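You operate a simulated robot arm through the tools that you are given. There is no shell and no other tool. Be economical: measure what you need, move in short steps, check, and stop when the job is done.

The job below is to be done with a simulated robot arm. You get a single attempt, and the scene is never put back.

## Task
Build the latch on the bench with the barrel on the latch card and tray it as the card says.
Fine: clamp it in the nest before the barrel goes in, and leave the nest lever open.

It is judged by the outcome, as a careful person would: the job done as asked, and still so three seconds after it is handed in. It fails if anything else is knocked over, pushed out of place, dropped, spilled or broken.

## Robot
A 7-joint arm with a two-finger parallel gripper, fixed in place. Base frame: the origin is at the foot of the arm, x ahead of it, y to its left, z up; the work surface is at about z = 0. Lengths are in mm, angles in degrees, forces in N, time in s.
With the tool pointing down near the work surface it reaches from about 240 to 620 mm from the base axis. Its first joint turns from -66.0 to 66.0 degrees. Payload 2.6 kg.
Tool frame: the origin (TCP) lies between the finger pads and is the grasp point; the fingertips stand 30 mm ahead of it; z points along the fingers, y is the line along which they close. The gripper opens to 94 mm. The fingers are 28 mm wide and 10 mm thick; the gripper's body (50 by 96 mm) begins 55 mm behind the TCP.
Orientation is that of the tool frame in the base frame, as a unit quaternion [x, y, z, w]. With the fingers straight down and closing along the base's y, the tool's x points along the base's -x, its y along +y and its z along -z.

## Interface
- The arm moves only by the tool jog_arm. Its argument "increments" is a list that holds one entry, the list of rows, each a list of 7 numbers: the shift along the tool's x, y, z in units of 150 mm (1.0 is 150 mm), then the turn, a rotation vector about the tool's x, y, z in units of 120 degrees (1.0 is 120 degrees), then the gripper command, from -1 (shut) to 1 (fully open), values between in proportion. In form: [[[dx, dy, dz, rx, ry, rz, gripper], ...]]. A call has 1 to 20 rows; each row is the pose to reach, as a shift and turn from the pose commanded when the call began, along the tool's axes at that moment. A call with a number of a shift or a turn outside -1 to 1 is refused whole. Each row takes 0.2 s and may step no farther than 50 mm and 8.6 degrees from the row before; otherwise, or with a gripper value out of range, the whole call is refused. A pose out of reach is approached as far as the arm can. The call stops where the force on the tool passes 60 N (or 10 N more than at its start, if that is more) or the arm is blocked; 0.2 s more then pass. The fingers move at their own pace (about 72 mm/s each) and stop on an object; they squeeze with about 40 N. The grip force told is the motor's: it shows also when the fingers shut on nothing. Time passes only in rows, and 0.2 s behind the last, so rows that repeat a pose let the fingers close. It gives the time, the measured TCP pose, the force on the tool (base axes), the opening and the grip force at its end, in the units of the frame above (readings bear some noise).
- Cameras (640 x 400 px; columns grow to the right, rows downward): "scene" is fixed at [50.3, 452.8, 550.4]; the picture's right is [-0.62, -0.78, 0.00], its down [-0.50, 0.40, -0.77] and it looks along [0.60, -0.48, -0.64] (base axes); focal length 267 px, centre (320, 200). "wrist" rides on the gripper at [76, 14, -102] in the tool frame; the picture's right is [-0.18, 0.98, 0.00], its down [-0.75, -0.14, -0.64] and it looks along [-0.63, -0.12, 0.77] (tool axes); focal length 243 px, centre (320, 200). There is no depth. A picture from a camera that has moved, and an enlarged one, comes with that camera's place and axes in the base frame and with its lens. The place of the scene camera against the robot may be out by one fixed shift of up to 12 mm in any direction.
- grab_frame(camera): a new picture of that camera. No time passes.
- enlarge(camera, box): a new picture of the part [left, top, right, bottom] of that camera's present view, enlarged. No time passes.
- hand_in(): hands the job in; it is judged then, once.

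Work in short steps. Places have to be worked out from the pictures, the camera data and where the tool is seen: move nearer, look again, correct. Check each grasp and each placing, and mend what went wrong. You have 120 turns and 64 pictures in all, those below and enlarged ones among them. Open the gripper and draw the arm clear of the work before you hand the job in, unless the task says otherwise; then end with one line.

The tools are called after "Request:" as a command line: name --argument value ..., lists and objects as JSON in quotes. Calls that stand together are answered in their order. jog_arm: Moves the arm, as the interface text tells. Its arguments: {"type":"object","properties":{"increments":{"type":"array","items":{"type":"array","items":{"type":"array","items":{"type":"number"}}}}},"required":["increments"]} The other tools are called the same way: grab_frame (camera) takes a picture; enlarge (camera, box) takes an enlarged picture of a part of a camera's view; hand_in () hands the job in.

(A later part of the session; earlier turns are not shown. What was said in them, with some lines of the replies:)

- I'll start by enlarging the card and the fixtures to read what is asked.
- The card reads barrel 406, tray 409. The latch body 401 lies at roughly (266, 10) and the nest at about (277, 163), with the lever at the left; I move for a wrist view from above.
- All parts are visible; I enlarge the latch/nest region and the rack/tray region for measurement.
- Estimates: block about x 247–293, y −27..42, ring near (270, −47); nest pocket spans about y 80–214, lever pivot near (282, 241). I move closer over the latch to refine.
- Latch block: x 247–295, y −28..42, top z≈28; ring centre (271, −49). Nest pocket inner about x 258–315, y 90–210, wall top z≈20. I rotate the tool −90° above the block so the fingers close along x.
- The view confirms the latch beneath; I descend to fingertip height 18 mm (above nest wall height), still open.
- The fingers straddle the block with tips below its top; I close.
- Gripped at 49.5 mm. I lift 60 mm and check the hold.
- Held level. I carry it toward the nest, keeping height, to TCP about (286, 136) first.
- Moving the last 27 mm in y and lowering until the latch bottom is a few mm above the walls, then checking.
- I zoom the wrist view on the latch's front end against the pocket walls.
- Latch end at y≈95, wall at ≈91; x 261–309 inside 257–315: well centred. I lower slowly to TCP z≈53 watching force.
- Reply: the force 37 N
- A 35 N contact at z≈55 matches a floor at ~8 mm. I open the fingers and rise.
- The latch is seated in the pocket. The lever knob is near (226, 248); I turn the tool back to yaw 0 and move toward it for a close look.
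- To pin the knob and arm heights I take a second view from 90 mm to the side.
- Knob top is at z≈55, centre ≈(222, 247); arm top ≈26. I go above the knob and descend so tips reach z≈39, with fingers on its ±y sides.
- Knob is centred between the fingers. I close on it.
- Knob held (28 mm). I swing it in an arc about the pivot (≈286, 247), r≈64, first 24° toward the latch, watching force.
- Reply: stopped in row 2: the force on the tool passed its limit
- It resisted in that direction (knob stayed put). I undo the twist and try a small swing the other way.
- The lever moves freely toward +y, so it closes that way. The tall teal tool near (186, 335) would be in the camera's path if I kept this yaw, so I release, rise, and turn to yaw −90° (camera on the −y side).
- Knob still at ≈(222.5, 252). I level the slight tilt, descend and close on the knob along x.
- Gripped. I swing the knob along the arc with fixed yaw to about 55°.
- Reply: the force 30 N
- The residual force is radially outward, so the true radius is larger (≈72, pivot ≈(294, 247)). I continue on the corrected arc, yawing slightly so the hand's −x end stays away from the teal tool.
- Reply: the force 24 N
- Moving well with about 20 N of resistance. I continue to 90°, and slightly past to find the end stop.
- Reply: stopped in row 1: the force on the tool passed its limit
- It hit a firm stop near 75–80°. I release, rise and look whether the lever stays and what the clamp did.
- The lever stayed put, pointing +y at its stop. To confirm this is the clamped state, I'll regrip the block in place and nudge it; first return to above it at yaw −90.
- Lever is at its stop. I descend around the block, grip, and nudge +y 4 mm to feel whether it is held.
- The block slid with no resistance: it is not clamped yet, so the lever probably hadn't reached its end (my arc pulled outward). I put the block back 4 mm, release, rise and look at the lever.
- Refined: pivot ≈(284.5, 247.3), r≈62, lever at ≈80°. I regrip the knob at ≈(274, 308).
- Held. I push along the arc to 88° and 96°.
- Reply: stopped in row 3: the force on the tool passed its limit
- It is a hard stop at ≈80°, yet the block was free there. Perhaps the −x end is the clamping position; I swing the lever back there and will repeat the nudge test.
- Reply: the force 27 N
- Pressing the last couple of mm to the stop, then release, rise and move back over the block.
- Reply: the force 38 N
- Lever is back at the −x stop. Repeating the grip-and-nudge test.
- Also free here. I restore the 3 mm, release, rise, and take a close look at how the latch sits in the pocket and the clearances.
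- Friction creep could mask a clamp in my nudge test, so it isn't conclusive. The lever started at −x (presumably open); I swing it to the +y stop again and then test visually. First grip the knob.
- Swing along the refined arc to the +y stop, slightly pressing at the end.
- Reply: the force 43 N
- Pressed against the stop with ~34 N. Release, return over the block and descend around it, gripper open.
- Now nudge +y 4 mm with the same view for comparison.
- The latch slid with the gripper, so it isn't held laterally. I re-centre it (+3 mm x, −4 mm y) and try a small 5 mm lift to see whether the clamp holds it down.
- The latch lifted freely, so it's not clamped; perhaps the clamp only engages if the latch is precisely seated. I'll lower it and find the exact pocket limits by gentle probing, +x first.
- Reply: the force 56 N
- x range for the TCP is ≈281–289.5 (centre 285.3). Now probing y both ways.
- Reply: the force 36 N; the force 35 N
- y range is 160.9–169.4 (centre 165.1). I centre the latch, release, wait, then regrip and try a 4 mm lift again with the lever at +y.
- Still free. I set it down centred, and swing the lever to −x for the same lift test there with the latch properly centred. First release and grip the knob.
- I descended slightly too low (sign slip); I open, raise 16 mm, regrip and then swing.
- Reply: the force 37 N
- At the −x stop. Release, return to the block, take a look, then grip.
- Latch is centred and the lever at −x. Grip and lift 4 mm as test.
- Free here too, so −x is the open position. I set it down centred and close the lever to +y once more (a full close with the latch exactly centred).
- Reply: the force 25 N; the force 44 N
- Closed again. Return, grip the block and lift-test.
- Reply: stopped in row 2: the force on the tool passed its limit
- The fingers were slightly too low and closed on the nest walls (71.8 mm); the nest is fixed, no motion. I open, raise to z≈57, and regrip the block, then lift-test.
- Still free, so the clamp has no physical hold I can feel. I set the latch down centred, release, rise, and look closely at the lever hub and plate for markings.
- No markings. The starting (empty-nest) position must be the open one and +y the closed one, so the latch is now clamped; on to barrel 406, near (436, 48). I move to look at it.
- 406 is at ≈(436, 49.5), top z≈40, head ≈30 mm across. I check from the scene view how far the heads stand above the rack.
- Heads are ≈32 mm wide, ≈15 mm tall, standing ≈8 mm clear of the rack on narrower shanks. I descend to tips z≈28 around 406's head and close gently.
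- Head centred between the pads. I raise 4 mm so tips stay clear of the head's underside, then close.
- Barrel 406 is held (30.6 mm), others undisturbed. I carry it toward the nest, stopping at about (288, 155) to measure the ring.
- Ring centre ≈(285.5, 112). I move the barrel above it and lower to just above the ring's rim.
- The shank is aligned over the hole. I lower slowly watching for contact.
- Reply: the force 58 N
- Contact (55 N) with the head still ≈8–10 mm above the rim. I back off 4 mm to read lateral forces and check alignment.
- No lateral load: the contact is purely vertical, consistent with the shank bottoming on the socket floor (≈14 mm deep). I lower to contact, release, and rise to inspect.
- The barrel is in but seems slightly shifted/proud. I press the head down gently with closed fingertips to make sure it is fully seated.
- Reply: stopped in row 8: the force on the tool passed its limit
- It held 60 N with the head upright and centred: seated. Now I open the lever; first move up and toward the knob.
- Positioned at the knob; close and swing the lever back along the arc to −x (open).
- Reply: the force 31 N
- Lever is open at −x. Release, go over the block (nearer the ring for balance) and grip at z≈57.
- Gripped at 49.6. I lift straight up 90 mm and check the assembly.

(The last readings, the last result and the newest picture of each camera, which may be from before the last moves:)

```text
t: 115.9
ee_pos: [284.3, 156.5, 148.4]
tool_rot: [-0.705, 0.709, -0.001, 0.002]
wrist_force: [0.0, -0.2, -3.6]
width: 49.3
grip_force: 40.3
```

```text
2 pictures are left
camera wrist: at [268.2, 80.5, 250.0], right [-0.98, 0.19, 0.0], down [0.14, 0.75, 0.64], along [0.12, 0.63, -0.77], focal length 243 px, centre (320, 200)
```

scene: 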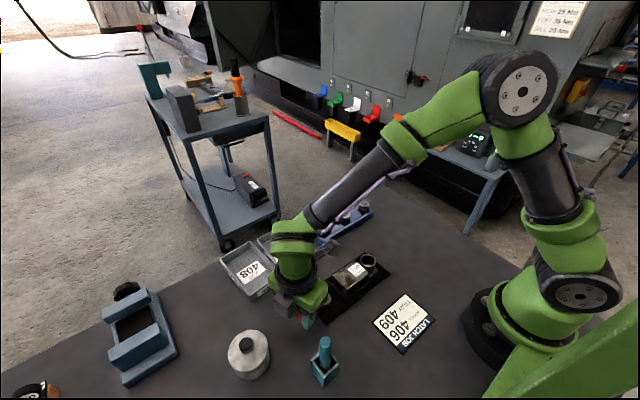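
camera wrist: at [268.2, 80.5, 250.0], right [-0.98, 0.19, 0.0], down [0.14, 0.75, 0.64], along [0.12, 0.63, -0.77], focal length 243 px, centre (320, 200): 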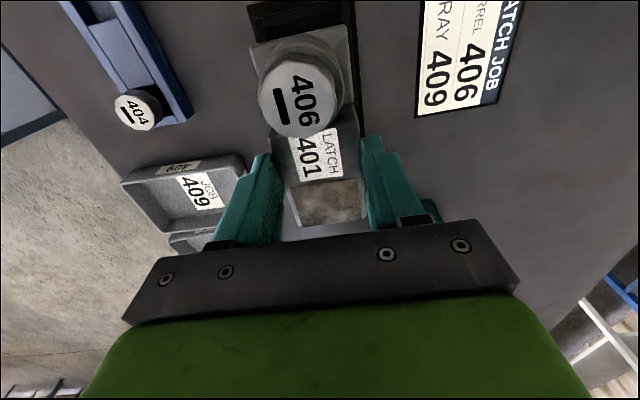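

The assembly is intact. Only 2 pictures remain, so I use existing views: tray 409's interior is about x 391–516, y 203–285. I carry while turning +90° so the latch lies along x.

Request:
jog_arm --increments '[[[-0.024, -0.05, 0, 0, 0, 0.0625, -1], [-0.048, -0.1, 0, 0, 0, 0.125, -1], [-0.072, -0.15, 0, 0, 0, 0.1875, -1], [-0.096, -0.2, 0, 0, 0, 0.25, -1], [-0.12, -0.25, 0, 0, 0, 0.3125, -1], [-0.144, -0.3, 0, 0, 0, 0.375, -1], [-0.168, -0.35, 0, 0, 0, 0.4375, -1], [-0.192, -0.4, 0, 0, 0, 0.5, -1], [-0.216, -0.45, 0, 0, 0, 0.5625, -1], [-0.24, -0.5, 0, 0, 0, 0.625, -1], [-0.264, -0.55, 0, 0, 0, 0.6875, -1], [-0.287, -0.6, 0, 0, 0, 0.75, -1], [-0.287, -0.6, 0, 0, 0, 0.75, -1]]]'

```text
t: 118.7
ee_pos: [373.3, 199.7, 147.4]
tool_rot: [0.005, 1.0, 0.002, 0.002]
wrist_force: [0.6, -0.4, -3.4]
width: 49.6
grip_force: 40.1
```

Now to above the tray centre (TCP ≈(463, 243)) at reduced height, bottom still clear of the rim.

Request:
jog_arm --increments '[[[-0.15, 0.07, 0, 0, 0, -0.005, -1], [-0.3, 0.145, 0, 0, 0, -0.005, -1], [-0.45, 0.22, 0, 0, 0, -0.005, -1], [-0.598, 0.289, 0, 0, 0, -0.005, -1], [-0.598, 0.289, 0.2, 0, 0, -0.005, -1], [-0.598, 0.289, 0.38, 0, 0, -0.005, -1], [-0.598, 0.289, 0.38, 0, 0, -0.005, -1]]]'

Request:
enlarge --camera "scene" --box '[215, 190, 335, 310]'

```text
t: 120.3
ee_pos: [463.6, 241.7, 90.6]
tool_rot: [-0.003, 1.0, 0.001, 0.001]
wrist_force: [-0.8, 0.1, -2.4]
width: 49.5
grip_force: 39.9
```

```text
3.33 times, centred on (275, 250) of scene
camera zoom: at [50.3, 452.8, 550.4], right [-0.62, -0.78, 0.0], down [-0.5, 0.4, -0.77], along [0.6, -0.48, -0.64], focal length 891 px, centre (470, 33)
```

zoom: 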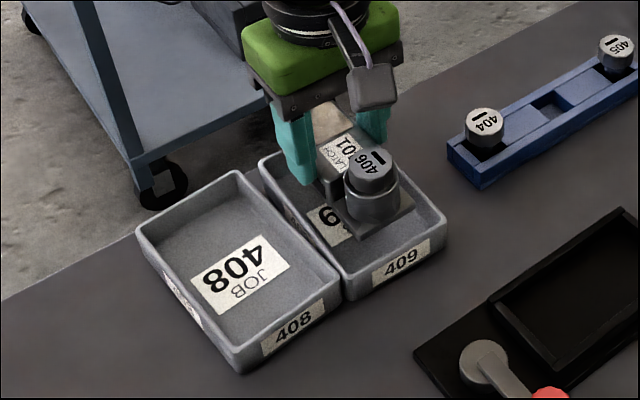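

The latch is centred laterally over the tray (≈15/13 mm side margins) with ≈10 mm at the front. I lower slowly to the floor.

Request:
jog_arm --increments '[[[0, 0, 0.08, 0, 0, 0, -1], [0, 0, 0.15, 0, 0, 0, -1], [0, 0, 0.2, 0, 0, 0, -1], [0, 0, 0.23, 0, 0, 0, -1], [0, 0, 0.243, 0, 0, 0, -1], [0, 0, 0.243, 0, 0, 0, -1]]]'

```text
t: 121.7
ee_pos: [464.5, 241.6, 53.7]
tool_rot: [-0.003, 1.0, 0.002, 0.001]
wrist_force: [-0.8, -1.2, -4.3]
width: 49.4
grip_force: 40.2
```

No contact yet; lowering a few more mm in small steps.

Request:
jog_arm --increments '[[[0, 0, 0.007, 0, 0, 0, -1], [0, 0, 0.014, 0, 0, 0, -1], [0, 0, 0.014, 0, 0, 0, -1]]]'

```text
t: 122.5
ee_pos: [464.0, 242.5, 51.4]
tool_rot: [-0.002, 1.0, 0.001, 0.002]
wrist_force: [0.0, -0.1, -2.9]
width: 49.6
grip_force: 39.7
```

Request:
jog_arm --increments '[[[0, 0, 0.007, 0, 0, 0, -1], [0, 0, 0.014, 0, 0, 0, -1], [0, 0, 0.014, 0, 0, 0, -1]]]'

```text
t: 123.3
ee_pos: [463.4, 242.2, 51.2]
tool_rot: [-0.002, 1.0, 0.001, 0.002]
wrist_force: [-2.9, -3.4, 12.3]
width: 49.4
grip_force: 40.2
```

Contact felt (12 N). I open only a few mm per side (within the tray walls), then rise straight up.

Request:
jog_arm --increments '[[[0, 0, 0, 0, 0, 0, 0.12], [0, 0, 0, 0, 0, 0, 0.17], [0, 0, 0, 0, 0, 0, 0.17], [0, 0, -0.05, 0, 0, 0, 0.17], [0, 0, -0.15, 0, 0, 0, 0.17], [0, 0, -0.4, 0, 0, 0, 0.17], [0, 0, -0.7, 0, 0, 0, 0.3], [0.3, -0.1, -0.9, 0, 0, 0, 0.5], [0.6, -0.2, -1, 0, 0, 0, 0.8], [0.8, -0.4, -1, 0, 0, 0, 1], [0.9, -0.6, -1, 0, 0, 0, 1], [0.9, -0.6, -1, 0, 0, 0, 1]]]'

```text
refused: row 8 steps farther than a row can; nothing moved
```

Request:
jog_arm --increments '[[[0, 0, 0, 0, 0, 0, 0.12], [0, 0, 0, 0, 0, 0, 0.17], [0, 0, 0, 0, 0, 0, 0.17], [0, 0, -0.05, 0, 0, 0, 0.17], [0, 0, -0.15, 0, 0, 0, 0.17], [0, 0, -0.4, 0, 0, 0, 0.17], [0, 0, -0.7, 0, 0, 0, 0.3], [0, 0, -1, 0, 0, 0, 0.5], [0.25, -0.1, -1, 0, 0, 0, 0.8], [0.5, -0.25, -1, 0, 0, 0, 1], [0.7, -0.45, -1, 0, 0, 0, 1], [0.85, -0.65, -1, 0, 0, 0, 1], [0.85, -0.65, -1, 0, 0, 0, 1]]]'

Request:
grab_frame --camera "scene"

```text
t: 126.1
ee_pos: [335.6, 147.0, 202.6]
tool_rot: [-0.003, 1.0, 0.001, 0.001]
wrist_force: [0.3, -0.9, -0.6]
width: 94.0
grip_force: 0.0
```

```text
0 pictures are left
```

scene: 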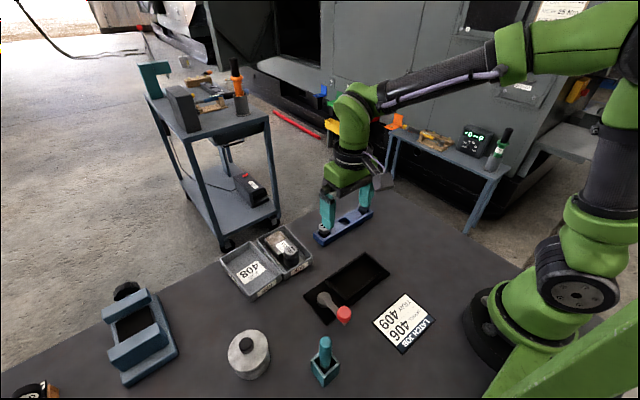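

The last picture shows the latch with its barrel in tray 409. The lever is back at its starting position, the tools stand in place, and the arm is clear with the gripper open, so I hand in.

Request:
hand_in

```text
The job is handed in.
```

I put barrel 406 into latch 401 in the nest and set the assembly in tray 409, but I could not confirm that the clamp ever held it: with the lever at either stop, the latch still slid and lifted freely. I took the lever's starting position as open, swung it to the other stop before the barrel went in, and left it back at the start. The barrel head sits slightly above the socket rim, and it did not go lower under a 60 N press.
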